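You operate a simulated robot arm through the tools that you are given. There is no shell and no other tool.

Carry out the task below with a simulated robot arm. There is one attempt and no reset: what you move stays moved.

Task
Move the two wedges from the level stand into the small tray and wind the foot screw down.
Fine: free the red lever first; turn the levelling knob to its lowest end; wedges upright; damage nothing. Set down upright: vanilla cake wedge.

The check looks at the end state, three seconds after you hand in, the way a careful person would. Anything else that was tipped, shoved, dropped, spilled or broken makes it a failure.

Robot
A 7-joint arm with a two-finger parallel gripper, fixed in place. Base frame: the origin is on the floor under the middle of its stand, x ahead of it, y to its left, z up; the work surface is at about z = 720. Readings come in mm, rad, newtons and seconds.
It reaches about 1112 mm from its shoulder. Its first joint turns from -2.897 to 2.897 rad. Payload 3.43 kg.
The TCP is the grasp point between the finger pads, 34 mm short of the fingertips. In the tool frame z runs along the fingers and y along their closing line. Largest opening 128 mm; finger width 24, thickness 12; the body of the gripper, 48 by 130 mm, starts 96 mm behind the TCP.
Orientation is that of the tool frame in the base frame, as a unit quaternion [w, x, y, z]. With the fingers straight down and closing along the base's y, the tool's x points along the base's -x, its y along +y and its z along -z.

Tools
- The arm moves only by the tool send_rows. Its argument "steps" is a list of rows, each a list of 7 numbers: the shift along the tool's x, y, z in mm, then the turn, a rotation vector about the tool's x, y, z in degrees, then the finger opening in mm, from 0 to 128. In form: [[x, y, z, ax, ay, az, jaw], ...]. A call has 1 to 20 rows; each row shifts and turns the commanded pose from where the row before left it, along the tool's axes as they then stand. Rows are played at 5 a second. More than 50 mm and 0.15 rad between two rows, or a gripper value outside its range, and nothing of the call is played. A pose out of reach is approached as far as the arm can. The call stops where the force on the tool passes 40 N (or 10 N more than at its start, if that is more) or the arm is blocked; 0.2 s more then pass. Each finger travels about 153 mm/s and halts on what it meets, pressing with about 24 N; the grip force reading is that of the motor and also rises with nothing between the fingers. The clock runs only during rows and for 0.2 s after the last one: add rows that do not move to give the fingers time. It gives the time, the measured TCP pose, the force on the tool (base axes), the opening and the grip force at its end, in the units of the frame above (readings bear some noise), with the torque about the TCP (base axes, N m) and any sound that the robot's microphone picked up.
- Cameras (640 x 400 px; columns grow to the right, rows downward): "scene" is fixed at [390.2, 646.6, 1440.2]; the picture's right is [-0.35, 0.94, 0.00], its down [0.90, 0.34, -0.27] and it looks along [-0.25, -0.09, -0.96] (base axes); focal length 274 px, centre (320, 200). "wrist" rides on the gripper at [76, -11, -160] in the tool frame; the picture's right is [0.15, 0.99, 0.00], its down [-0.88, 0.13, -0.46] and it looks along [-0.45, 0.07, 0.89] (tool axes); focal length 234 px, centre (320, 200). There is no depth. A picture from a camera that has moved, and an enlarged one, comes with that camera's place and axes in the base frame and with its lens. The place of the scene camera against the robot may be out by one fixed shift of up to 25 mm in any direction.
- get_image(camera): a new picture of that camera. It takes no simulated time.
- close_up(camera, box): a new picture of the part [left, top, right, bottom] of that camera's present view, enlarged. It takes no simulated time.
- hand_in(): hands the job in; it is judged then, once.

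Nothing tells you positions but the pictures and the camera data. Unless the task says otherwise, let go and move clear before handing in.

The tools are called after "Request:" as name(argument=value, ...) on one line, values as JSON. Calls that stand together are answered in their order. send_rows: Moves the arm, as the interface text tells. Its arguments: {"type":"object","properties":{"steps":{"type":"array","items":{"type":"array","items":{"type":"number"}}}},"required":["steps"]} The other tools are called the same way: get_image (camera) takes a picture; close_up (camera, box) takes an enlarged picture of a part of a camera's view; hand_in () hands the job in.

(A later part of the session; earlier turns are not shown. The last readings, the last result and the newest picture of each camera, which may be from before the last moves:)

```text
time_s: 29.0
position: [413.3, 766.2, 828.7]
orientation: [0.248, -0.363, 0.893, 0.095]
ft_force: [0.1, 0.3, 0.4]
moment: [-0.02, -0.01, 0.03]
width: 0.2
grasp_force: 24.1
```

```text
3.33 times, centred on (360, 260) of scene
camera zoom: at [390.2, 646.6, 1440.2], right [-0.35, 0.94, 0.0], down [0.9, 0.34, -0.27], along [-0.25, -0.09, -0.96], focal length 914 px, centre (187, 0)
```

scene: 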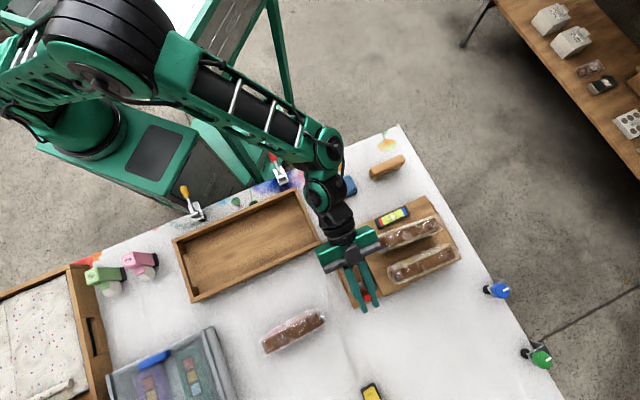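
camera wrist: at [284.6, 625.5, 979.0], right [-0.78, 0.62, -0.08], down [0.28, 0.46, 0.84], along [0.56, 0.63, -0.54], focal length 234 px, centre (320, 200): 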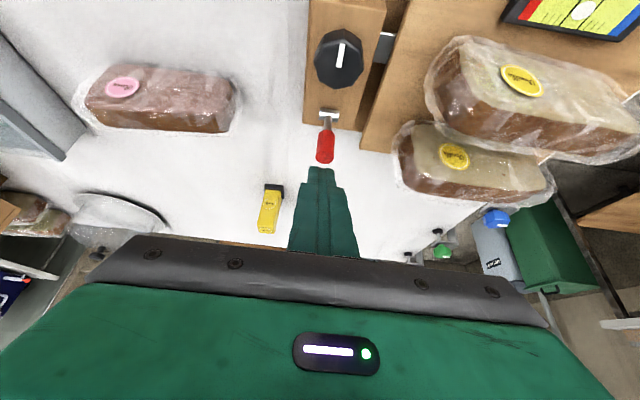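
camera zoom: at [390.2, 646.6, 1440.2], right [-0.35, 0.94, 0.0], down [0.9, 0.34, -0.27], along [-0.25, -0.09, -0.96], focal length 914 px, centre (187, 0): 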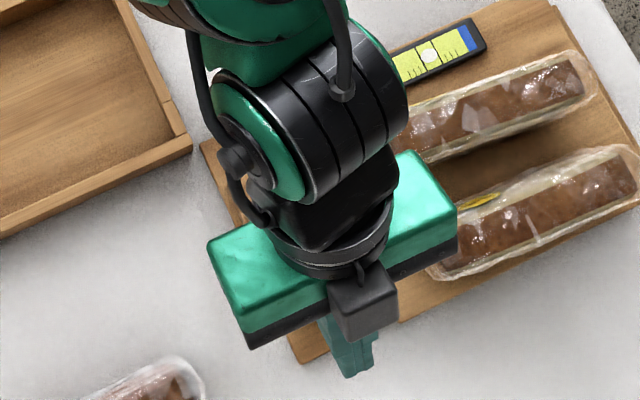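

Request:
send_rows(steps=[[4.3, -0.2, -2.5, 0, 0, 0, 0], [4.3, -0.2, -2.5, 0, 0, 0, 0], [4.3, -0.2, -2.5, 0, 0, 0, 0], [4.3, -0.2, -2.5, 0, 0, 0, 0], [0, 0, 0, 0, 0, 0, 0]])

Request:
close_up(camera="wrist", box=[250, 90, 390, 200])

```text
time_s: 29.9
position: [397.7, 759.2, 842.4]
orientation: [0.26, -0.36, 0.89, 0.098]
ft_force: [15.2, 11.4, 11.8]
moment: [-0.05, -0.02, 0.08]
width: 0.0
grasp_force: 23.7
stopped in row 4: the force on the tool passed its limit at 45 N (the readings are from after the stop); the commanded pose is now the measured one
```

```text
3.64 times, centred on (320, 145) of wrist
camera zoom: at [297.8, 648.7, 937.5], right [-0.77, 0.63, -0.09], down [0.26, 0.45, 0.85], along [0.58, 0.64, -0.51], focal length 852 px, centre (320, 400)
```

zoom: 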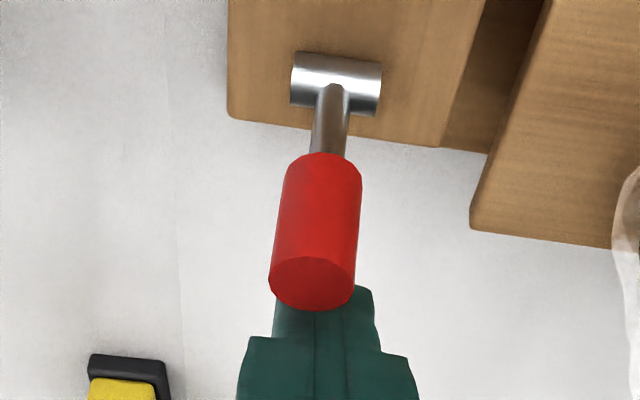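

The lever met a firm stop standing straight up, so it is freed at its end position. I'll back off the lever and lift clear.

Request:
send_rows(steps=[[-8, 0, 4.5, 0, 0, 0, 0], [-8, 0, 4.5, 0, 0, 0, 0], [-12, 0, -20, 0, 0, 0, 0], [-20, 0, -34, 0, 0, 0, 0], [0, 0, 0, 0, 0, 0, 0]])

Request:
get_image(camera="wrist")

Request:
close_up(camera="wrist", box=[230, 50, 410, 190])

```text
time_s: 31.1
position: [405.0, 768.6, 903.3]
orientation: [0.257, -0.363, 0.891, 0.096]
ft_force: [0.0, -0.3, 1.4]
moment: [0.02, 0.01, 0.0]
width: 0.0
grasp_force: 23.8
```

```text
taken
camera wrist: at [307.0, 659.7, 998.9], right [-0.78, 0.62, -0.09], down [0.26, 0.46, 0.85], along [0.57, 0.64, -0.52], focal length 234 px, centre (320, 200)
```

wrist: 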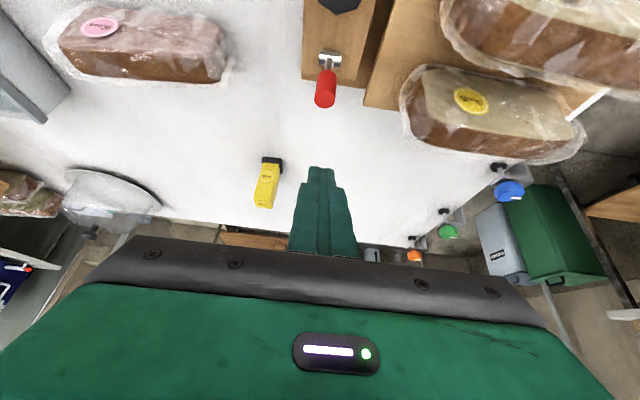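

```text
2.86 times, centred on (320, 120) of wrist
camera zoom: at [307.0, 659.7, 998.9], right [-0.78, 0.62, -0.09], down [0.26, 0.46, 0.85], along [0.57, 0.64, -0.52], focal length 669 px, centre (320, 429)
```

zoom: 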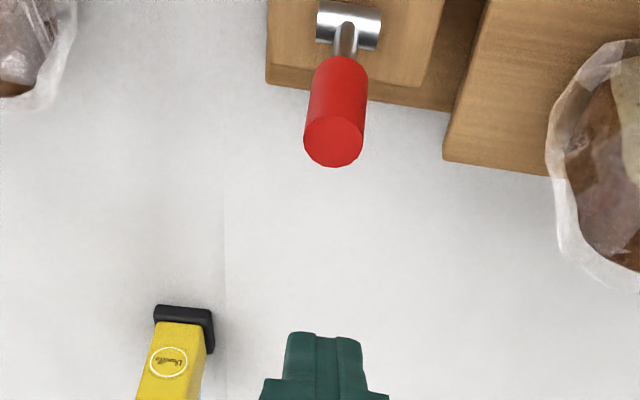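

The red lever now stands upright at its stop. Next I'll turn the tool to face along the wedges so I can measure them from the knob end.

Request:
send_rows(steps=[[23, 0, -13.4, 0, 0, 0, 0], [23, 0, -13.4, 0, 0, 0, 0], [23, 0, -13.4, 0, 0, 0, 0], [0, 0, 0, 0, 7.5, 0, 40], [0, 0, 0, 0, 7.5, 0, 80], [0, 0, 0, 0, 7.5, 0, 110], [0, 0, 0, 0, 7.5, 0, 128], [0, 0, -40, 0, 0, 0, 128]])

Request:
send_rows(steps=[[0, 0, 0, 0, 0, -7.5, 128], [0, 0, 0, 0, 0, -7.5, 128], [0, 0, 0, 0, 0, -7.5, 128], [0, 0, 0, 0, 0, -7.5, 128], [0, 0, 0, 0, 0, -7.5, 128], [0, 0, 0, 0, 0, -7.5, 128], [0, 0, 0, 0, 0, -7.5, 128], [0, 0, 0, 0, 0, -7.5, 128], [0, 0, 0, 0, 0, -7.5, 128], [0, 0, 0, 0, 0, -7.5, 128], [0, 0, 0, 0, 0, -7.5, 128], [0, 0, 0, 0, 0, -7.5, 128], [0, 0, 0, 0, -7.5, 0, 128], [0, 0, 0, 0, -7.5, 0, 128], [0, 0, 0, 0, -7.5, 0, 128], [0, 0, 0, 0, -7.5, 0, 128], [0, 0, 0, 0, 0, 0, 128]])

Request:
get_image(camera="wrist")

Request:
get_image(camera="scene")

```text
time_s: 32.9
position: [346.8, 713.0, 940.7]
orientation: [0.018, -0.376, 0.926, -0.001]
ft_force: [0.0, 0.1, 0.2]
moment: [0.0, -0.01, 0.04]
width: 127.9
grasp_force: 0.1
```

```text
time_s: 36.5
position: [347.2, 713.3, 941.3]
orientation: [-0.113, 0.893, -0.374, -0.225]
ft_force: [-0.4, 0.6, 0.5]
moment: [0.02, 0.01, 0.02]
width: 128.1
grasp_force: 0.2
```

```text
taken
camera wrist: at [454.2, 616.6, 1043.5], right [-0.62, -0.78, -0.1], down [-0.49, 0.28, 0.82], along [-0.61, 0.56, -0.56], focal length 234 px, centre (320, 200)
```

wrist: 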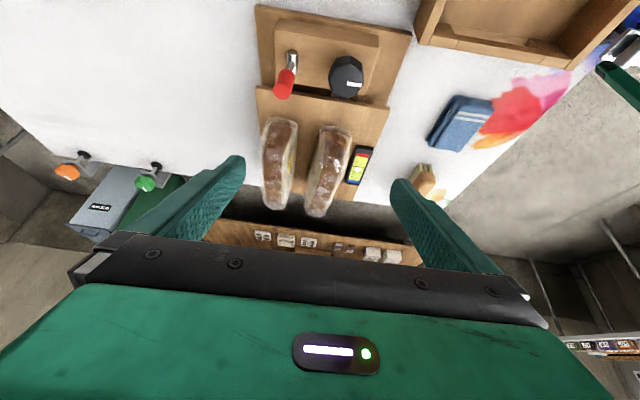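

```text
taken
```

scene: 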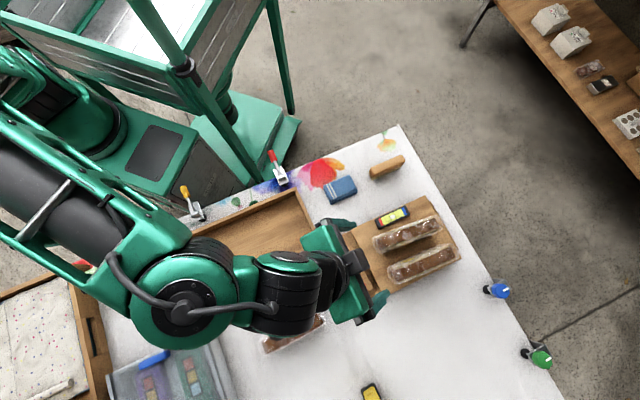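

Request:
close_up(camera="wrist", box=[245, 90, 405, 225])

Request:
close_up(camera="wrist", box=[250, 105, 380, 220])

```text
2.96 times, centred on (325, 158) of wrist
camera zoom: at [454.2, 616.6, 1043.5], right [-0.62, -0.78, -0.1], down [-0.49, 0.28, 0.82], along [-0.61, 0.56, -0.56], focal length 694 px, centre (305, 326)
```

zoom: 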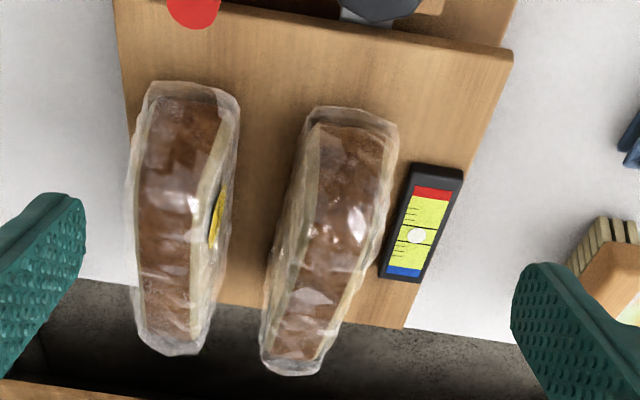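

```text
3.48 times, centred on (315, 162) of wrist
camera zoom: at [454.2, 616.6, 1043.5], right [-0.62, -0.78, -0.1], down [-0.49, 0.28, 0.82], along [-0.61, 0.56, -0.56], focal length 814 px, centre (337, 330)
```

zoom: 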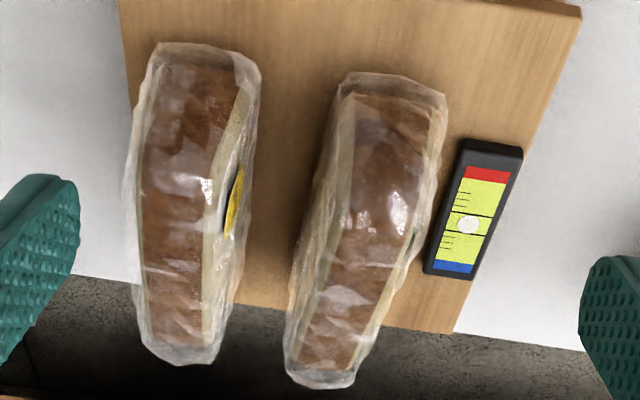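

The wedges' tops look to be near z 825, wedge 2 centred near (295, 855) and wedge 1 near (246, 807), both about 2–5° off the stand's axis. I'll fix a small tool roll, narrow the jaw, and move to a pre-grasp point above wedge 2.

Request:
send_rows(steps=[[0, 0, 0, -1.2, 0, 1.75, 100], [-13.4, -15.2, 21.5, 0, 0, 0, 80], [-13.4, -15.2, 21.5, 0, 0, 0, 64], [-13.4, -15.2, 21.5, 0, 0, 0, 58], [-13.4, -15.2, 21.5, 0, 0, 0, 58], [0, 0, 0, 0, 0, 0, 58]])

Request:
get_image(camera="wrist")

Request:
close_up(camera="wrist", box=[230, 80, 410, 210])

```text
time_s: 37.9
position: [330.4, 821.3, 891.8]
orientation: [-0.1, 0.888, -0.385, -0.231]
ft_force: [0.3, -0.3, -0.5]
moment: [-0.02, -0.01, -0.01]
width: 58.0
grasp_force: 0.1
```

```text
taken
camera wrist: at [438.3, 724.9, 994.5], right [-0.63, -0.77, -0.07], down [-0.47, 0.31, 0.83], along [-0.61, 0.56, -0.56], focal length 234 px, centre (320, 200)
```

wrist: 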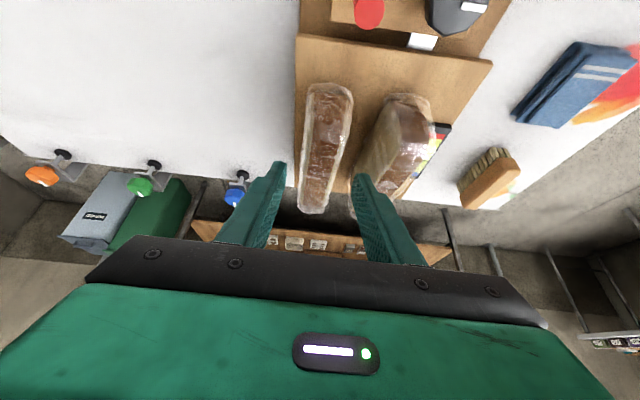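

```text
3.08 times, centred on (320, 145) of wrist
camera zoom: at [438.3, 724.9, 994.5], right [-0.63, -0.77, -0.07], down [-0.47, 0.31, 0.83], along [-0.61, 0.56, -0.56], focal length 720 px, centre (320, 369)
```

zoom: 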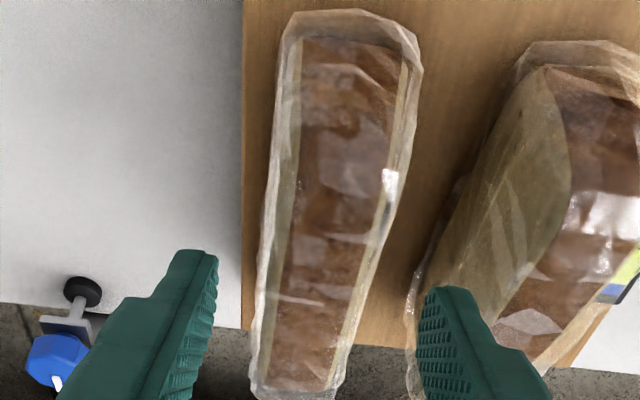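

Wedge 2's long centre line is within 1 mm of the tool axis plane; its body centre is near (289, 866). I'll shift 14 mm along its length and descend along the tool axis with the jaw at 56 mm.

Request:
send_rows(steps=[[-6, 0, 3.35, 0, 0, 0, 56], [-6, 0, 3.35, 0, 0, 0, 56], [0, 0, 24, 0, 0, 0, 56], [0, 0, 24, 0, 0, 0, 56], [0, 0, 15, 0, 0, 0, 56], [0, 0, 0, 0, 0, 0, 56]])

Request:
get_image(camera="wrist")

Request:
close_up(camera="wrist", box=[230, 80, 410, 210])

Request:
get_image(camera="scene")

```text
time_s: 39.3
position: [301.2, 852.5, 836.6]
orientation: [-0.1, 0.888, -0.385, -0.232]
ft_force: [-0.1, 0.4, -0.8]
moment: [0.0, 0.0, 0.01]
width: 56.0
grasp_force: 0.1
```

```text
taken
camera wrist: at [408.4, 756.1, 939.6], right [-0.63, -0.77, -0.07], down [-0.47, 0.31, 0.83], along [-0.61, 0.56, -0.56], focal length 234 px, centre (320, 200)
```

wrist: 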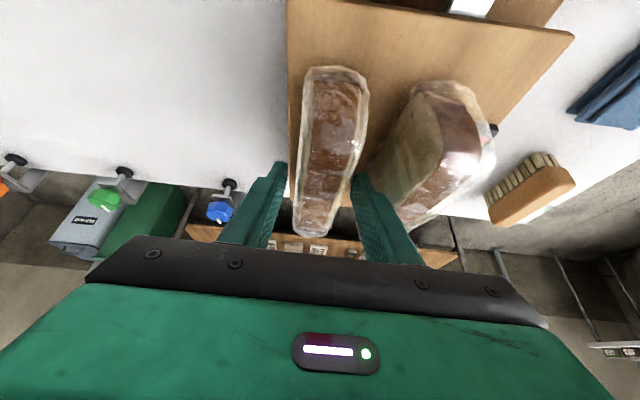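

```text
3.08 times, centred on (320, 145) of wrist
camera zoom: at [408.4, 756.1, 939.6], right [-0.63, -0.77, -0.07], down [-0.47, 0.31, 0.83], along [-0.61, 0.56, -0.56], focal length 720 px, centre (320, 369)
```

zoom: 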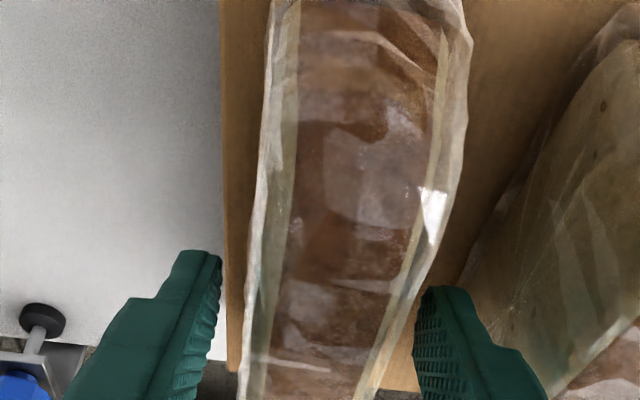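

```text
taken
```

scene: 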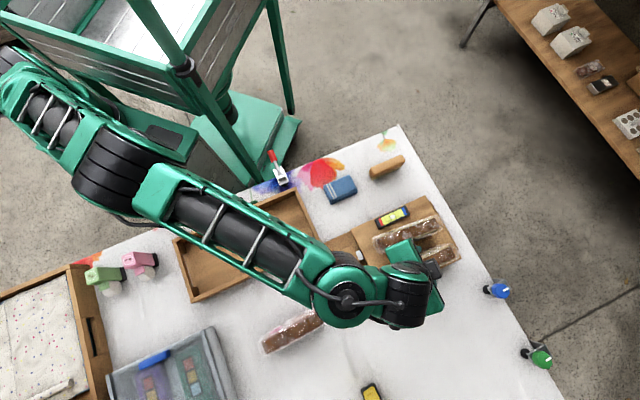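

Both wedge sides sit between the fingers; I'll open slightly to 60, shift 1.2 mm, and go down the last 33 mm.

Request:
send_rows(steps=[[0, 1.2, 0, 0, 0, 0, 60], [0, 0, 0, 0, 0, 0, 60], [0, 0, 11, 0, 0, 0, 60], [0, 0, 11, 0, 0, 0, 60], [0, 0, 11, 0, 0, 0, 60], [0, 0, 0, 0, 0, 0, 60]])

Request:
get_image(camera="wrist")

Request:
close_up(camera="wrist", box=[210, 80, 430, 240])

```text
time_s: 40.7
position: [288.1, 863.9, 808.2]
orientation: [-0.1, 0.888, -0.385, -0.231]
ft_force: [-0.9, -0.8, 0.3]
moment: [0.02, 0.02, 0.04]
width: 60.1
grasp_force: 0.1
```

```text
taken
camera wrist: at [396.2, 767.9, 910.6], right [-0.63, -0.77, -0.07], down [-0.47, 0.31, 0.83], along [-0.61, 0.56, -0.56], focal length 234 px, centre (320, 200)
```

wrist: 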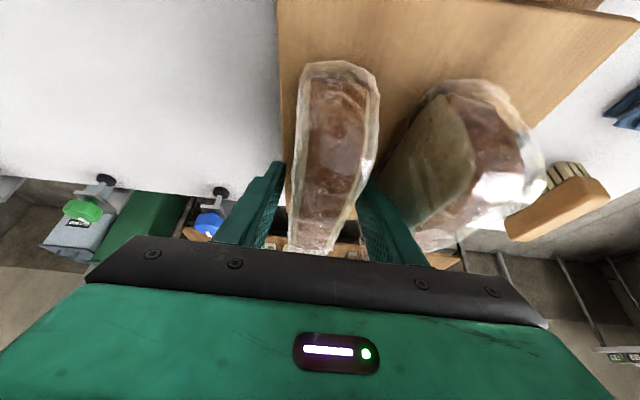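

```text
2.50 times, centred on (320, 160) of wrist
camera zoom: at [396.2, 767.9, 910.6], right [-0.63, -0.77, -0.07], down [-0.47, 0.31, 0.83], along [-0.61, 0.56, -0.56], focal length 585 px, centre (320, 300)
```

zoom: 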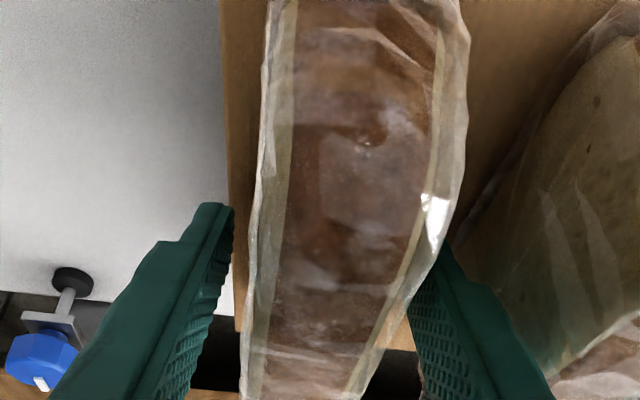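

No contact yet and the fingers straddle the wedge. I'll close gently.

Request:
send_rows(steps=[[0, 0, 0, 0, 0, 0, 52], [0, 0, 0, 0, 0, 0, 46], [0, 0, 0, 0, 0, 0, 42], [0, 0, 0, 0, 0, 0, 38], [0, 0, 0, 0, 0, 0, 34], [0, 0, 0, 0, 0, 0, 30], [0, 0, 0, 0, 0, 0, 30]])

Request:
close_up(camera="wrist", box=[210, 80, 430, 240])

```text
time_s: 42.3
position: [289.4, 864.8, 807.4]
orientation: [-0.1, 0.888, -0.384, -0.232]
ft_force: [2.2, 1.1, 1.7]
moment: [0.01, -0.01, 0.06]
width: 45.8
grasp_force: 9.2
```

```text
2.50 times, centred on (320, 160) of wrist
camera zoom: at [396.2, 767.8, 910.5], right [-0.63, -0.77, -0.07], down [-0.47, 0.31, 0.83], along [-0.61, 0.56, -0.56], focal length 585 px, centre (320, 300)
```

zoom: 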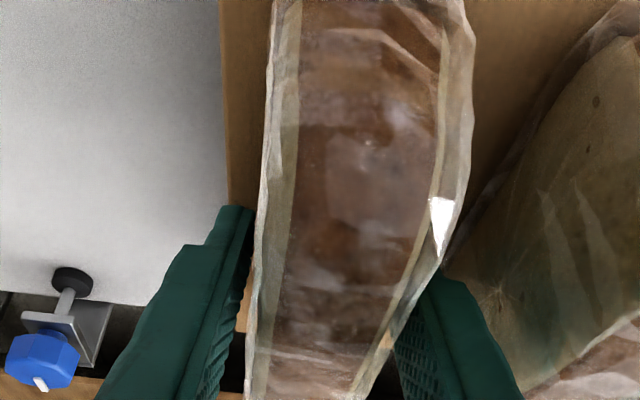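

Request:
send_rows(steps=[[0, 0, 0, 0, 0, 0, 30], [0, 0, 0, 0, 0, 0, 30], [0, 0, 0, 0, 0, 0, 30]])

```text
time_s: 43.1
position: [288.0, 864.4, 807.8]
orientation: [-0.1, 0.888, -0.385, -0.231]
ft_force: [0.7, -0.2, 1.2]
moment: [0.0, -0.01, -0.02]
width: 46.0
grasp_force: 8.8
```

Request:
send_rows(steps=[[0, 0, 0, 0, 0, 0, 22], [0, 0, 0, 0, 0, 0, 14], [0, 0, 0, 0, 0, 0, 8], [0, 0, 0, 0, 0, 0, 8]])

Request:
close_up(camera="wrist", box=[210, 80, 430, 240])

```text
time_s: 44.1
position: [288.4, 864.6, 808.3]
orientation: [-0.101, 0.888, -0.386, -0.231]
ft_force: [0.4, 0.0, 1.5]
moment: [0.04, 0.01, -0.01]
width: 46.2
grasp_force: 9.3
```

```text
2.50 times, centred on (320, 160) of wrist
camera zoom: at [396.1, 767.8, 910.6], right [-0.63, -0.77, -0.07], down [-0.47, 0.31, 0.83], along [-0.61, 0.56, -0.56], focal length 585 px, centre (320, 300)
```

zoom: 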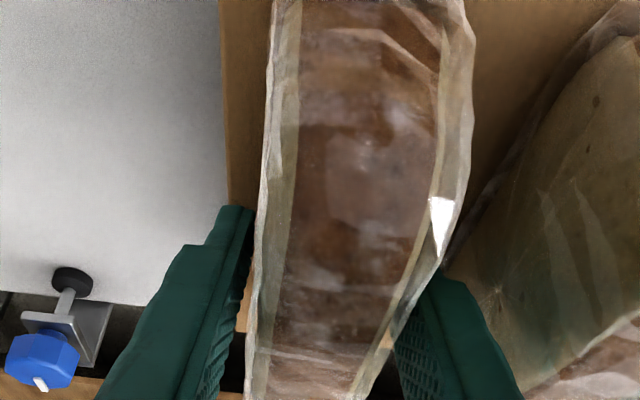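

Request:
send_rows(steps=[[-2.4, 0, -4.4, 0, 0, 0, 8], [-4.9, 0, -8.7, 0, 0, 0, 8], [-4.9, 0, -8.7, 0, 0, 0, 8], [0, 0, 0, 0, 0, 0, 8]])

Request:
close_up(camera="wrist", box=[210, 80, 430, 240])

Request:
close_up(camera="scene", box=[340, 190, 490, 310])

```text
time_s: 45.1
position: [289.3, 862.9, 832.5]
orientation: [-0.1, 0.888, -0.385, -0.231]
ft_force: [0.4, 0.3, -0.3]
moment: [0.0, 0.0, -0.01]
width: 45.9
grasp_force: 8.9
```

```text
2.50 times, centred on (320, 160) of wrist
camera zoom: at [396.7, 767.4, 935.1], right [-0.63, -0.77, -0.07], down [-0.47, 0.31, 0.83], along [-0.61, 0.56, -0.56], focal length 585 px, centre (320, 300)
```

zoom: 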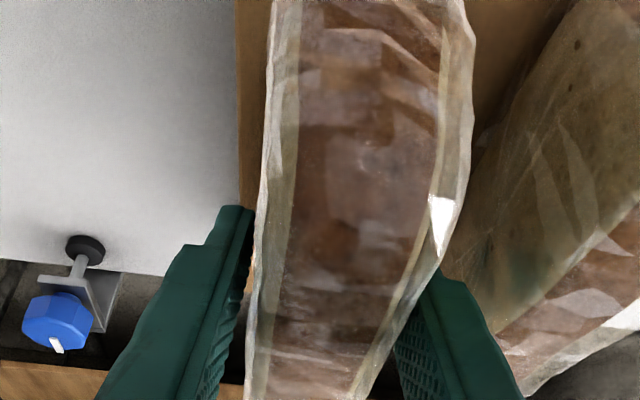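

```text
3.33 times, centred on (415, 250) of scene
camera zoom: at [390.2, 646.6, 1440.2], right [-0.35, 0.94, 0.0], down [0.9, 0.34, -0.27], along [-0.25, -0.09, -0.96], focal length 914 px, centre (3, 33)
```

zoom: 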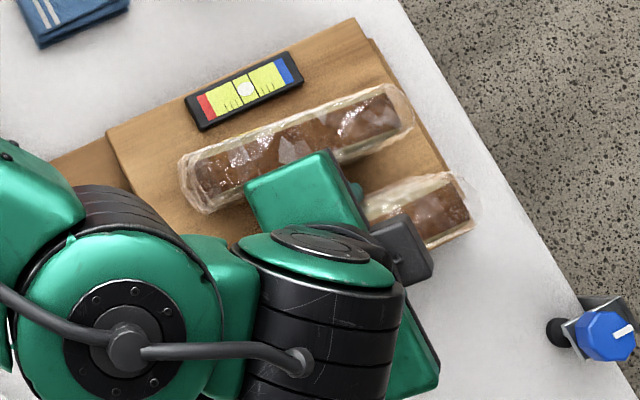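

Wedge 2 lifted cleanly with the gripper (pack width 46 mm). I'll raise it well clear and carry it toward the tray side, then look at the tray before lowering.

Request:
send_rows(steps=[[-10, 0, -17.5, 0, 0, 0, 8], [-14, 0, -25, 0, 0, 0, 8], [-14, 0, -25, 0, 0, 0, 8], [-14, 0, -25, 0, 0, 0, 8], [0, 0, 0, 0, 0, 0, 8]])

Request:
send_rows(steps=[[12, 5, -6.7, 0, 0, 0, 8], [21.6, 8.9, -12.0, 0, 0, 0, 8], [21.6, 8.9, -12.0, 0, 0, 0, 8], [21.6, 8.9, -12.0, 0, 0, 0, 8], [21.6, 8.9, -12.0, 0, 0, 0, 8], [21.6, 8.9, -12.0, 0, 0, 0, 8], [21.6, 8.9, -12.0, 0, 0, 0, 8], [21.6, 8.9, -12.0, 0, 0, 0, 8], [21.6, 8.9, -12.0, 0, 0, 0, 8], [21.6, 8.9, -12.0, 0, 0, 0, 8], [21.6, 8.9, -12.0, 0, 0, 0, 8], [21.6, 8.9, -12.0, 0, 0, 0, 8], [21.6, 8.9, -12.0, 0, 0, 0, 8], [12, 5, -6.7, 0, 0, 0, 8], [0, 0, 0, 0, 0, 0, 8]])

Request:
get_image(camera="wrist")

Request:
get_image(camera="scene")

```text
time_s: 46.3
position: [289.4, 864.0, 939.2]
orientation: [-0.1, 0.888, -0.385, -0.231]
ft_force: [-0.3, -0.1, -1.2]
moment: [-0.04, -0.02, 0.03]
width: 46.3
grasp_force: 9.3
```

```text
time_s: 49.5
position: [423.7, 547.0, 938.2]
orientation: [-0.1, 0.888, -0.385, -0.231]
ft_force: [0.7, 0.3, -1.0]
moment: [-0.03, -0.03, 0.0]
width: 45.7
grasp_force: 9.1
```

```text
taken
camera wrist: at [532.9, 451.4, 1040.8], right [-0.63, -0.77, -0.07], down [-0.47, 0.31, 0.83], along [-0.61, 0.56, -0.56], focal length 234 px, centre (320, 200)
```

wrist: 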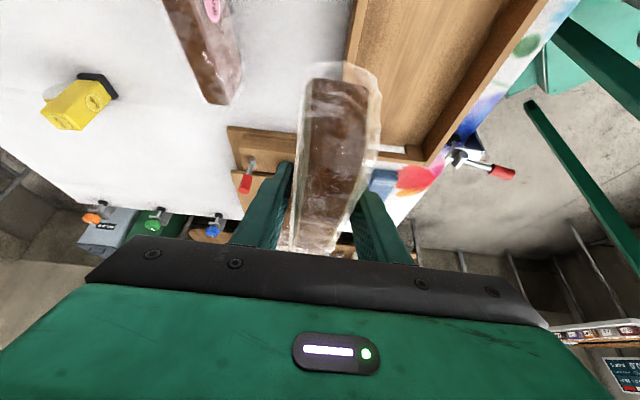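

```text
taken
```

scene: 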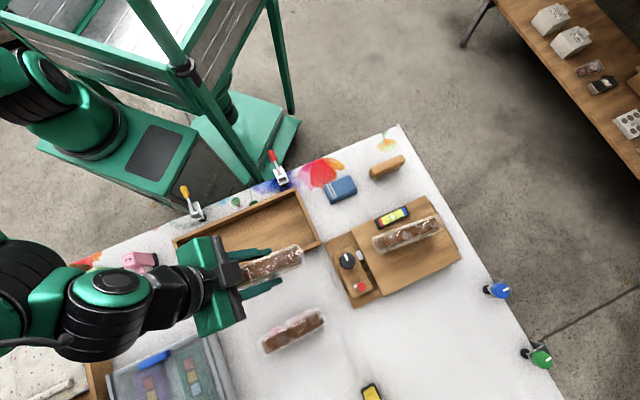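

The wedge is held steady. I'll enlarge the tray's near end from both cameras to measure it.

Request:
close_up(camera="wrist", box=[340, 0, 560, 170])

Request:
close_up(camera="scene", box=[230, 170, 340, 280])

Request:
close_up(camera="wrist", box=[270, 40, 400, 270])

```text
2.35 times, centred on (450, 85) of wrist
camera zoom: at [532.9, 451.4, 1040.8], right [-0.63, -0.77, -0.07], down [-0.47, 0.31, 0.83], along [-0.61, 0.56, -0.56], focal length 551 px, centre (14, 471)
```

zoom: 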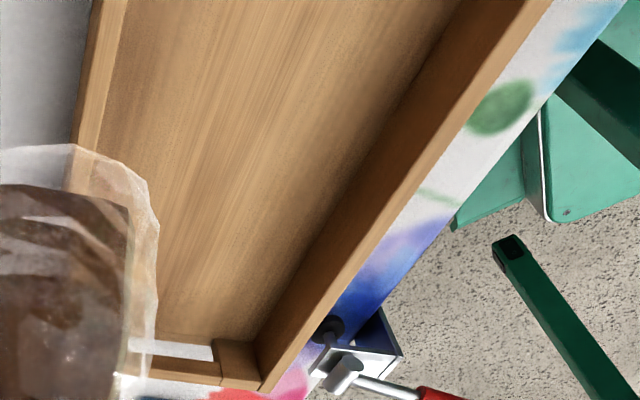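

```text
3.64 times, centred on (285, 225) of scene
camera zoom: at [390.2, 646.6, 1440.2], right [-0.35, 0.94, 0.0], down [0.9, 0.34, -0.27], along [-0.25, -0.09, -0.96], focal length 997 px, centre (447, 109)
```

zoom: 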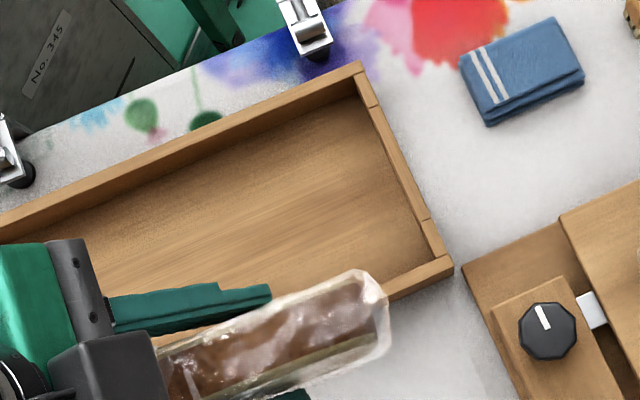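

```text
1.74 times, centred on (335, 155) of wrist
camera zoom: at [532.9, 451.4, 1040.8], right [-0.63, -0.77, -0.07], down [-0.47, 0.31, 0.83], along [-0.61, 0.56, -0.56], focal length 407 px, centre (294, 278)
```

zoom: 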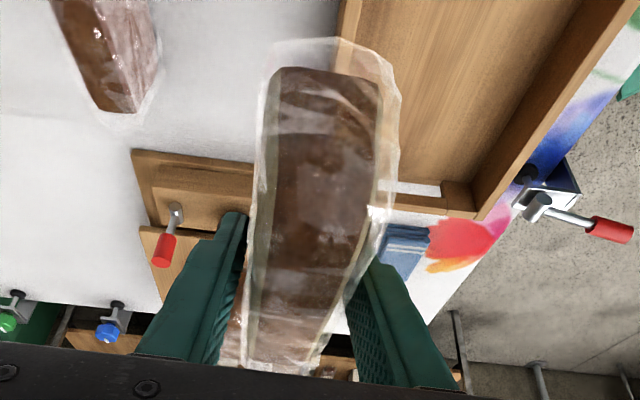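

The tray rim comes out at about z 765, its centre near (385, 454), axis 135.6°, inner size about 310 × 136 mm. I'll bring wedge 2 over the far-left half, at about (320, 481), align it with the tray, and lower part way.

Request:
send_rows(steps=[[-2.5, 15, 1.4, 0, 0, 0, 8], [-4.9, 30, 2.8, 0, 0, 0, 8], [-4.9, 30, 2.8, 0, 0, 0, 8], [-4.9, 30, 2.8, 0, 0, 0, 8], [-2.4, 15.3, 1.2, 0, 0, 0, 8], [0, 0, 0, -1.22, 0, -2.18, 8], [9.7, 0, 17.5, 0, 0, 0, 8], [17, 0, 30.5, 0, 0, 0, 8], [17, 0, 30.5, 0, 0, 0, 8], [0, 0, 0, 0, 0, 0, 8]])

Request:
get_image(camera="wrist")

Request:
get_image(camera="scene")

Request:
close_up(camera="scene", box=[220, 170, 330, 280])

```text
time_s: 51.7
position: [321.9, 480.6, 847.0]
orientation: [-0.095, 0.896, -0.365, -0.234]
ft_force: [0.6, -0.6, -1.1]
moment: [0.0, 0.0, -0.03]
width: 45.8
grasp_force: 9.3
```

```text
taken
camera wrist: at [433.8, 388.7, 950.8], right [-0.6, -0.8, -0.07], down [-0.48, 0.29, 0.83], along [-0.64, 0.53, -0.56], focal length 234 px, centre (320, 200)
```

wrist: 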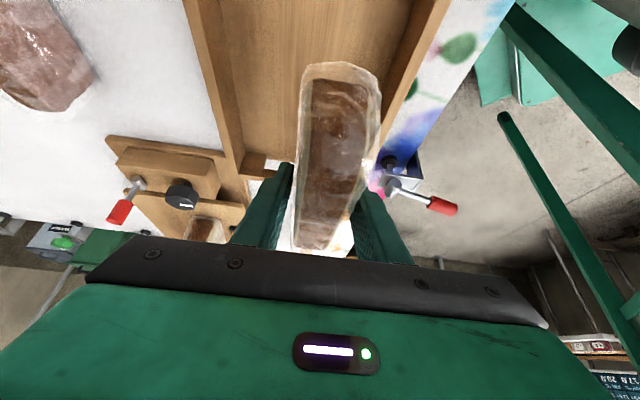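

```text
taken
```

scene: 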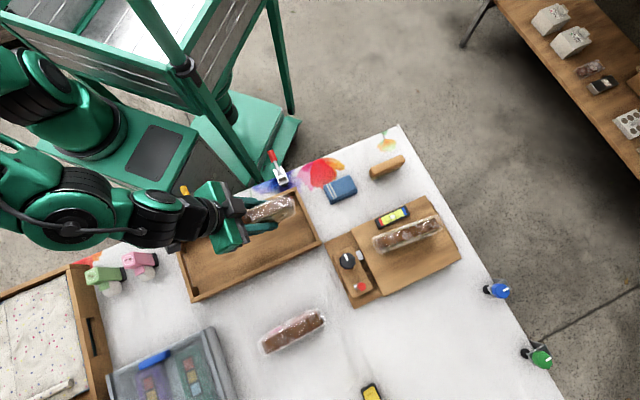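

```text
3.64 times, centred on (275, 225) of scene
camera zoom: at [390.2, 646.6, 1440.2], right [-0.35, 0.94, 0.0], down [0.9, 0.34, -0.27], along [-0.25, -0.09, -0.96], focal length 997 px, centre (484, 109)
```

zoom: 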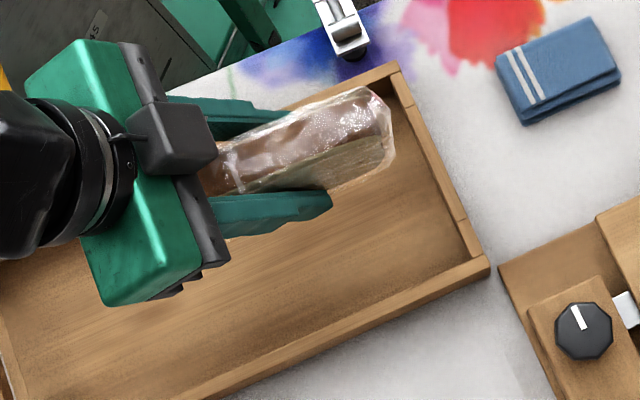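

Request:
close_up(camera="scene", box=[240, 180, 300, 235])

Request:
close_up(camera="wrist", box=[200, 40, 440, 260])

```text
7.27 times, centred on (270, 208) of scene
camera zoom: at [390.2, 646.6, 1440.2], right [-0.35, 0.94, 0.0], down [0.9, 0.34, -0.27], along [-0.25, -0.09, -0.96], focal length 1994 px, centre (684, 146)
```

zoom: 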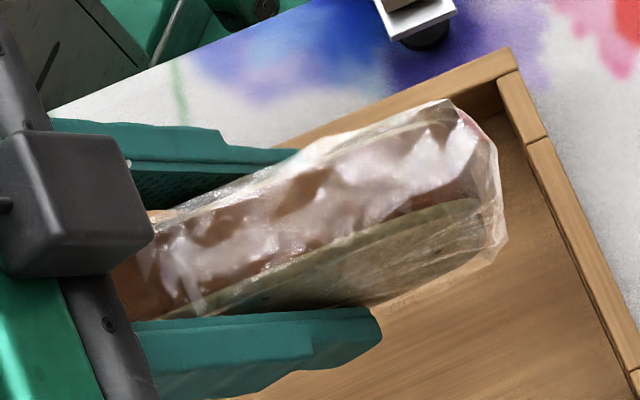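

```text
1.82 times, centred on (320, 150) of wrist
camera zoom: at [433.8, 388.7, 950.8], right [-0.6, -0.8, -0.07], down [-0.48, 0.29, 0.83], along [-0.64, 0.53, -0.56], focal length 426 px, centre (320, 291)
```

zoom: 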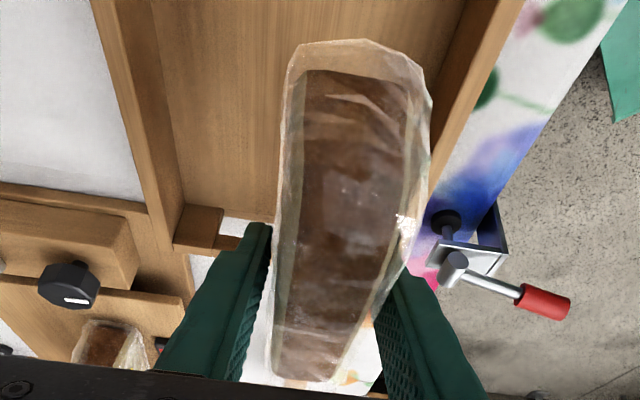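

The wedge is aligned with the tray and has clearance to all walls (its top slopes, it really is a wedge, but its base is level). I'll lower it in stages.

Request:
send_rows(steps=[[9.8, 0, 17.4, 0, 0, 0, 8], [9.8, 0, 17.4, 0, 0, 0, 8], [7.3, 0, 13.1, 0, 0, 0, 8], [0, 0, 0, 0, 0, 0, 8]])

Request:
close_up(camera="scene", box=[220, 170, 330, 280])

Request:
get_image(camera="wrist")

```text
time_s: 52.7
position: [320.8, 481.0, 792.8]
orientation: [-0.095, 0.896, -0.365, -0.234]
ft_force: [-0.1, 0.8, -0.6]
moment: [-0.03, -0.01, 0.0]
width: 45.7
grasp_force: 9.0
```

```text
3.64 times, centred on (275, 225) of scene
camera zoom: at [390.2, 646.6, 1440.2], right [-0.35, 0.94, 0.0], down [0.9, 0.34, -0.27], along [-0.25, -0.09, -0.96], focal length 997 px, centre (484, 109)
```

zoom: 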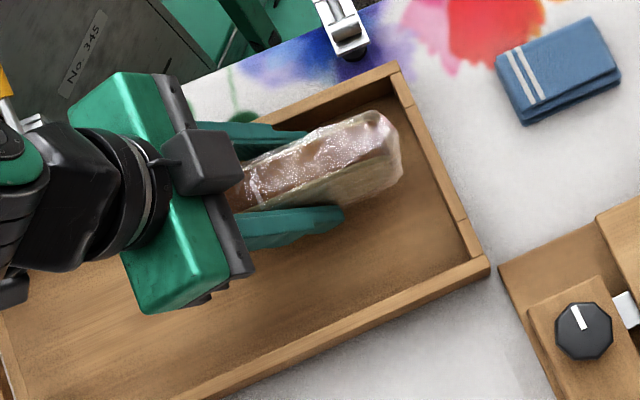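

```text
taken
camera wrist: at [433.7, 389.2, 895.9], right [-0.6, -0.8, -0.07], down [-0.48, 0.29, 0.83], along [-0.64, 0.53, -0.56], focal length 234 px, centre (320, 200)
```

wrist: 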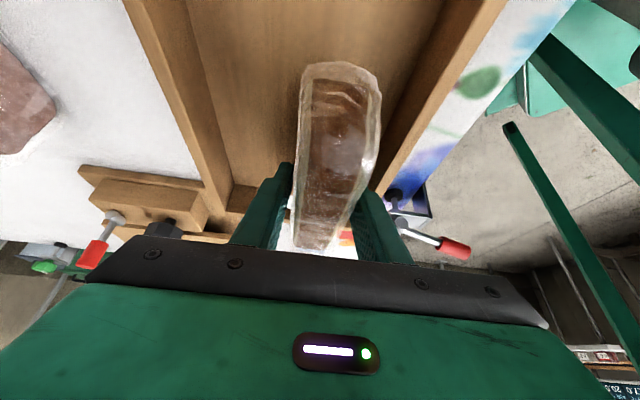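

Request:
send_rows(steps=[[1.47, 0, 2.62, 0, 0, 0, 8], [1.47, 0, 2.62, 0, 0, 0, 8], [1.47, 0, 2.62, 0, 0, 0, 8], [0, 0, 0, 0, 0, 0, 8]])

Request:
close_up(camera="wrist", box=[220, 40, 420, 260])

```text
time_s: 53.7
position: [323.3, 479.9, 783.9]
orientation: [-0.095, 0.896, -0.365, -0.233]
ft_force: [-0.6, -0.3, -0.2]
moment: [0.0, 0.0, 0.02]
width: 45.6
grasp_force: 8.8
```

```text
1.82 times, centred on (320, 150) of wrist
camera zoom: at [434.1, 389.4, 886.7], right [-0.6, -0.8, -0.07], down [-0.48, 0.29, 0.83], along [-0.64, 0.53, -0.56], focal length 426 px, centre (320, 291)
```

zoom: 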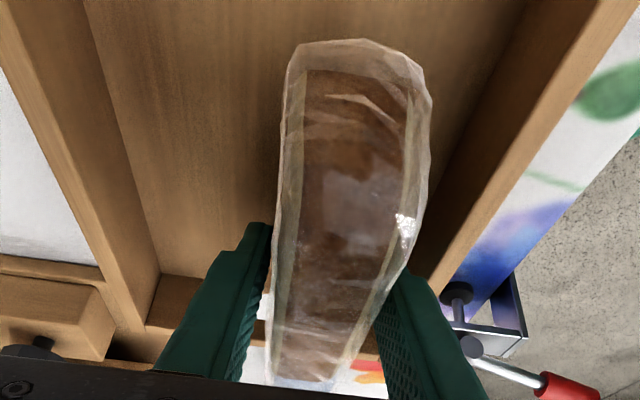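

Request:
send_rows(steps=[[0.98, 0, 1.74, 0, 0, 0, 8], [0.98, 0, 1.74, 0, 0, 0, 8], [0, 0, 0, 0, 0, 0, 8]])

Request:
send_rows(steps=[[0.98, 0, 1.74, 0, 0, 0, 8], [0, 0, 0, 0, 0, 0, 8]])

```text
time_s: 54.5
position: [322.3, 480.9, 779.8]
orientation: [-0.095, 0.896, -0.365, -0.233]
ft_force: [0.9, -0.1, -1.0]
moment: [-0.04, -0.01, 0.01]
width: 46.0
grasp_force: 8.8
```

```text
time_s: 55.1
position: [321.7, 480.9, 778.8]
orientation: [-0.095, 0.896, -0.365, -0.234]
ft_force: [0.8, -0.1, -1.6]
moment: [0.01, 0.02, -0.02]
width: 46.0
grasp_force: 8.9
```

Request:
send_rows(steps=[[0.98, 0, 1.74, 0, 0, 0, 8], [0, 0, 0, 0, 0, 0, 8]])

Request:
send_rows(steps=[[0.98, 0, 1.74, 0, 0, 0, 8], [0, 0, 0, 0, 0, 0, 8]])

Request:
close_up(camera="wrist", box=[220, 40, 420, 260])

```text
time_s: 55.7
position: [321.8, 482.0, 775.4]
orientation: [-0.096, 0.896, -0.365, -0.234]
ft_force: [-0.5, 0.3, -0.5]
moment: [0.05, 0.0, 0.0]
width: 46.1
grasp_force: 9.1
```

```text
time_s: 56.3
position: [322.0, 480.8, 774.4]
orientation: [-0.095, 0.896, -0.366, -0.233]
ft_force: [0.0, 0.6, -0.5]
moment: [0.02, -0.02, 0.0]
width: 46.0
grasp_force: 9.2
```

```text
1.82 times, centred on (320, 150) of wrist
camera zoom: at [434.1, 389.4, 876.8], right [-0.6, -0.8, -0.07], down [-0.48, 0.29, 0.83], along [-0.64, 0.53, -0.56], focal length 426 px, centre (320, 291)
```

zoom: 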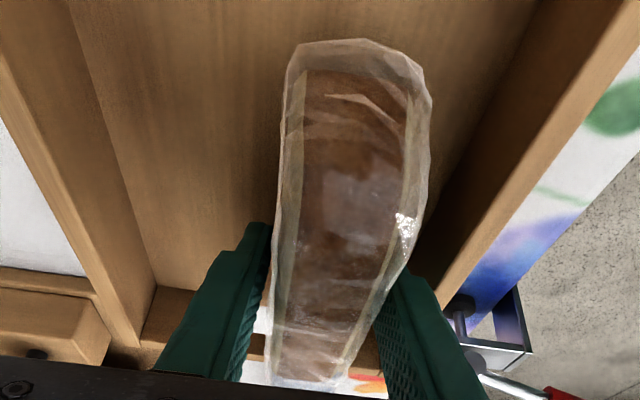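

Request:
send_rows(steps=[[0.98, 0, 1.74, 0, 0, 0, 8], [0, 0, 0, 0, 0, 0, 8]])

Request:
send_rows(steps=[[0.74, 0, 1.31, 0, 0, 0, 8], [0, 0, 0, 0, 0, 0, 8]])

Request:
send_rows(steps=[[0.74, 0, 1.31, 0, 0, 0, 8], [0, 0, 0, 0, 0, 0, 8]])

```text
time_s: 56.9
position: [321.3, 481.1, 772.6]
orientation: [-0.095, 0.896, -0.365, -0.233]
ft_force: [1.4, 0.6, -0.3]
moment: [0.01, 0.0, -0.02]
width: 45.8
grasp_force: 9.3
```

```text
time_s: 57.5
position: [321.4, 481.7, 772.4]
orientation: [-0.095, 0.896, -0.365, -0.233]
ft_force: [-0.6, -0.3, 6.0]
moment: [0.02, 0.09, 0.01]
width: 46.1
grasp_force: 9.2
```

```text
time_s: 58.1
position: [323.1, 481.5, 770.0]
orientation: [-0.095, 0.896, -0.365, -0.234]
ft_force: [-0.6, 0.5, 7.0]
moment: [0.05, 0.08, -0.03]
width: 46.3
grasp_force: 9.0
```

The wedge has touched the tray floor (about 6–7 N upward). I'll release it with a small opening and check.

Request:
send_rows(steps=[[0, 0, 0, 0, 0, 0, 48], [0, 0, 0, 0, 0, 0, 51], [0, 0, 0, 0, 0, 0, 55], [0, 0, 0, 0, 0, 0, 55]])

Request:
close_up(camera="wrist", box=[220, 40, 420, 260])

Request:
close_up(camera="scene", box=[220, 170, 330, 280])

```text
time_s: 59.1
position: [322.3, 481.9, 769.1]
orientation: [-0.095, 0.896, -0.364, -0.234]
ft_force: [0.6, -0.1, 0.6]
moment: [0.04, 0.01, 0.02]
width: 54.8
grasp_force: 0.0
```

```text
1.82 times, centred on (320, 150) of wrist
camera zoom: at [434.0, 389.5, 872.2], right [-0.6, -0.8, -0.07], down [-0.48, 0.29, 0.83], along [-0.64, 0.53, -0.56], focal length 426 px, centre (320, 291)
```

zoom: 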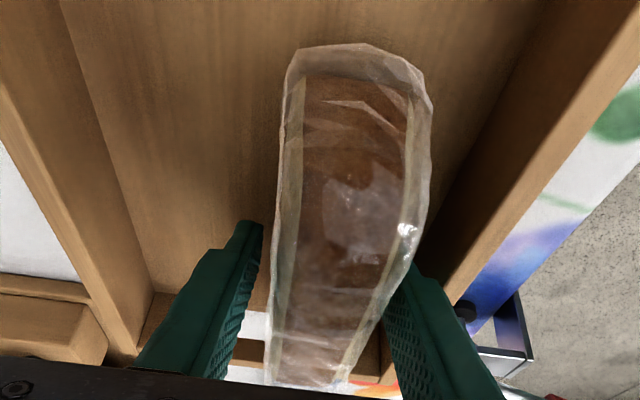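

```text
3.64 times, centred on (275, 225) of scene
camera zoom: at [390.2, 646.6, 1440.2], right [-0.35, 0.94, 0.0], down [0.9, 0.34, -0.27], along [-0.25, -0.09, -0.96], focal length 997 px, centre (484, 109)
```

zoom: 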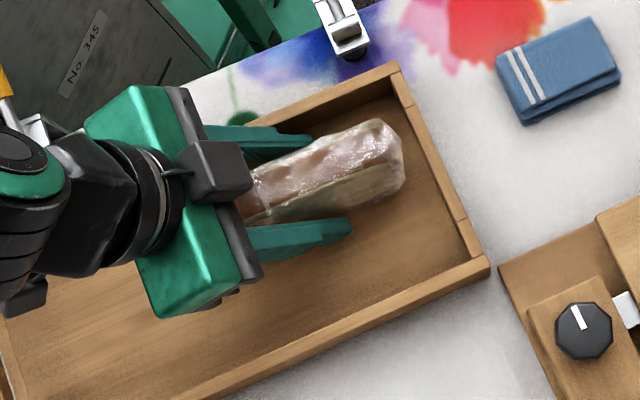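

Request:
send_rows(steps=[[-2.4, 0, -4.4, 0, 0, 0, 56], [-4.9, 0, -8.7, 0, 0, 0, 57], [-7.3, 0, -13.1, 0, 0, 0, 58], [-9.8, 0, -17.4, 0, 0, 0, 58], [-14.7, 0, -26.2, 0, 0, 0, 58], [-14.7, 0, -26.2, 0, 0, 0, 58], [-14.7, 0, -26.2, 0, 0, 0, 58], [0, 0, 0, 0, 0, 0, 58]])

Request:
get_image(camera="wrist")

Request:
close_up(camera="scene", box=[170, 170, 330, 310])

```text
time_s: 60.9
position: [322.5, 482.4, 909.1]
orientation: [-0.095, 0.896, -0.366, -0.233]
ft_force: [-0.3, 0.3, -0.6]
moment: [0.0, 0.01, 0.0]
width: 58.1
grasp_force: 0.1
```

```text
taken
camera wrist: at [434.0, 389.9, 1012.7], right [-0.6, -0.8, -0.07], down [-0.48, 0.29, 0.83], along [-0.64, 0.53, -0.56], focal length 234 px, centre (320, 200)
```

wrist: 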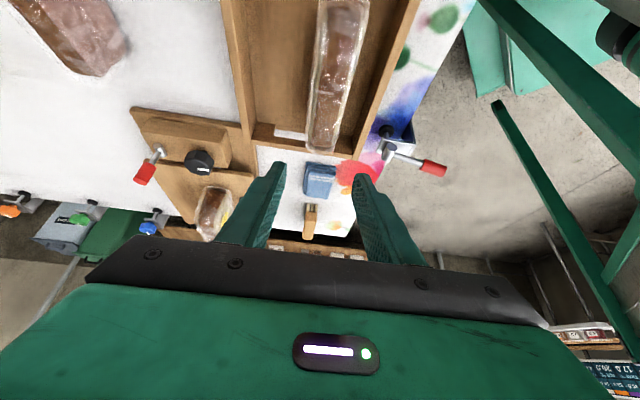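

```text
2.86 times, centred on (250, 240) of scene
camera zoom: at [390.2, 646.6, 1440.2], right [-0.35, 0.94, 0.0], down [0.9, 0.34, -0.27], along [-0.25, -0.09, -0.96], focal length 783 px, centre (520, 86)
```

zoom: 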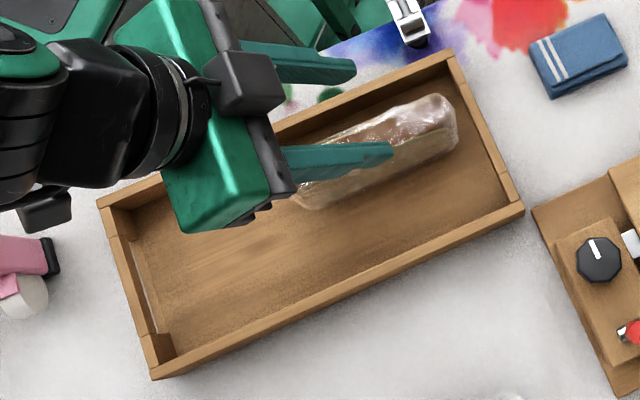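

Wedge 2 stands upright in the tray. Let me take an enlarged view of the tray to refine where the second wedge should go.

Request:
close_up(camera="wrist", box=[210, 0, 430, 170])

Request:
close_up(camera="wrist", box=[120, 90, 290, 250])

```text
2.35 times, centred on (320, 85) of wrist
camera zoom: at [434.0, 389.9, 1012.7], right [-0.6, -0.8, -0.07], down [-0.48, 0.29, 0.83], along [-0.64, 0.53, -0.56], focal length 551 px, centre (320, 471)
```

zoom: 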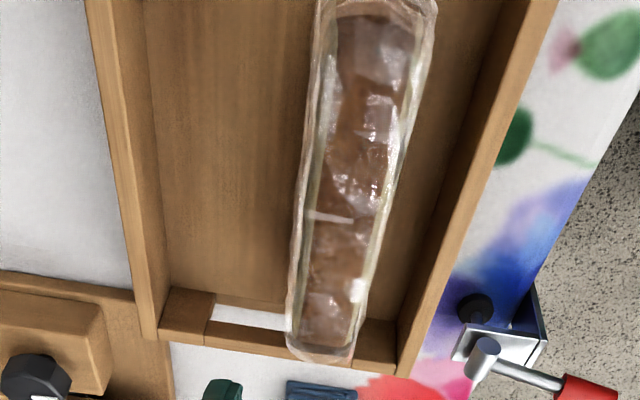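

```text
2.50 times, centred on (205, 170) of wrist
camera zoom: at [434.0, 389.9, 1012.7], right [-0.6, -0.8, -0.07], down [-0.48, 0.29, 0.83], along [-0.64, 0.53, -0.56], focal length 585 px, centre (608, 275)
```

zoom: 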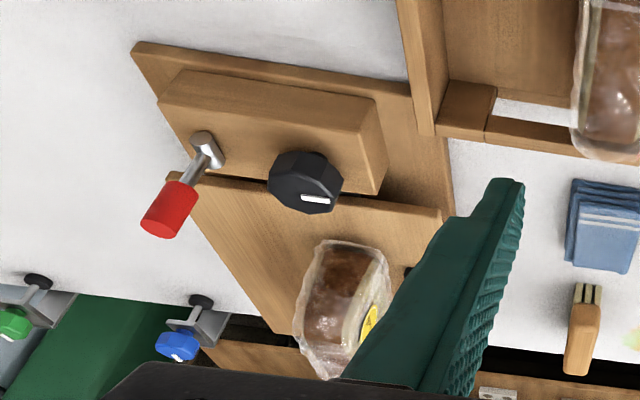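

Next, wedge 1: I take its centre at about (235, 813) with axis near 130°. I'll go to a pre-grasp point above it and check alignment.

Request:
send_rows(steps=[[-13.1, -10.65, 8, 0, 0, 0, 70], [-26.2, -21.3, 15.9, 0, 0, 0, 70], [-26.2, -21.3, 15.9, 0, 0, 0, 70], [-26.2, -21.3, 15.9, 0, 0, 0, 70], [-26.2, -21.3, 15.9, 0, 0, 0, 70], [-26.2, -21.3, 15.9, 0, 0, 0, 70], [-26.2, -21.3, 15.9, 0, 0, 0, 70], [-26.2, -21.3, 15.9, 0, 0, 0, 70], [-13.1, -10.65, 8, 0, 0, 0, 70], [0, 0, 0, 2.74, 0, 4.88, 58], [0, 0, 0, 0, 0, 0, 58]])

Request:
get_image(camera="wrist")

Request:
close_up(camera="wrist", box=[230, 60, 410, 210])

```text
time_s: 63.3
position: [266.0, 774.1, 899.8]
orientation: [-0.106, 0.877, -0.409, -0.228]
ft_force: [0.0, -0.6, 0.4]
moment: [0.01, 0.02, 0.01]
width: 58.2
grasp_force: 0.0
```

```text
taken
camera wrist: at [368.1, 672.6, 1003.0], right [-0.68, -0.73, -0.07], down [-0.45, 0.34, 0.83], along [-0.58, 0.59, -0.56], focal length 234 px, centre (320, 200)
```

wrist: 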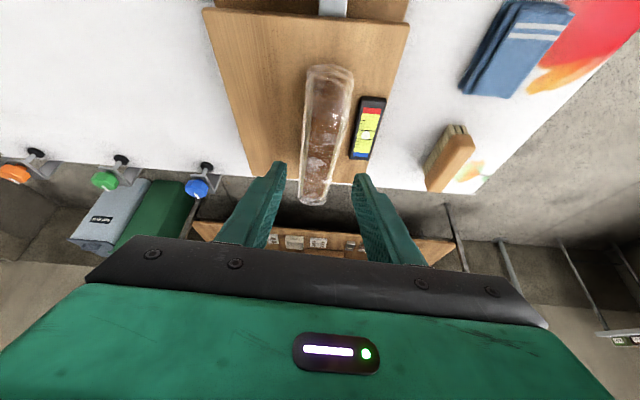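

```text
2.67 times, centred on (320, 135) of wrist
camera zoom: at [368.1, 672.6, 1003.0], right [-0.68, -0.73, -0.07], down [-0.45, 0.34, 0.83], along [-0.58, 0.59, -0.56], focal length 624 px, centre (320, 373)
```

zoom: 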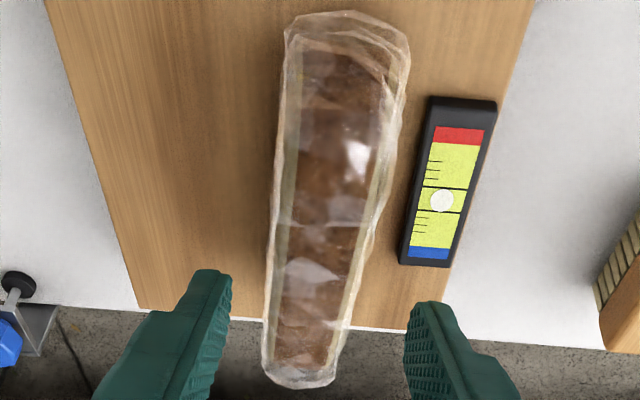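

Wedge 1 is centred within about 1 mm and the finger will clear the bubble level. I'll descend along the tool axis.

Request:
send_rows(steps=[[-4.1, 0.3, 2.3, 0, 0, 0, 58], [0, 0, 24, 0, 0, 0, 58], [0, 0, 24, 0, 0, 0, 58], [0, 0, 20, 0, 0, 0, 58], [0, 0, 0, 0, 0, 0, 58]])

Request:
close_up(camera="wrist", box=[210, 60, 430, 240])

```text
time_s: 64.5
position: [240.5, 803.6, 839.4]
orientation: [-0.106, 0.877, -0.408, -0.229]
ft_force: [-0.7, 0.2, 1.0]
moment: [0.01, -0.01, -0.04]
width: 57.9
grasp_force: 0.1
```

```text
2.22 times, centred on (320, 150) of wrist
camera zoom: at [343.6, 701.4, 943.2], right [-0.68, -0.73, -0.07], down [-0.45, 0.33, 0.83], along [-0.58, 0.59, -0.56], focal length 520 px, centre (320, 311)
```

zoom: 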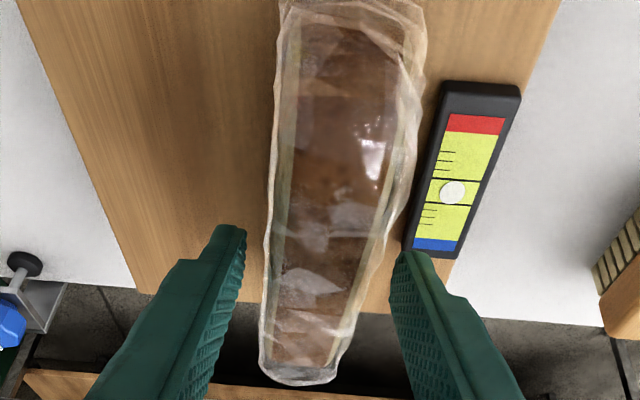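

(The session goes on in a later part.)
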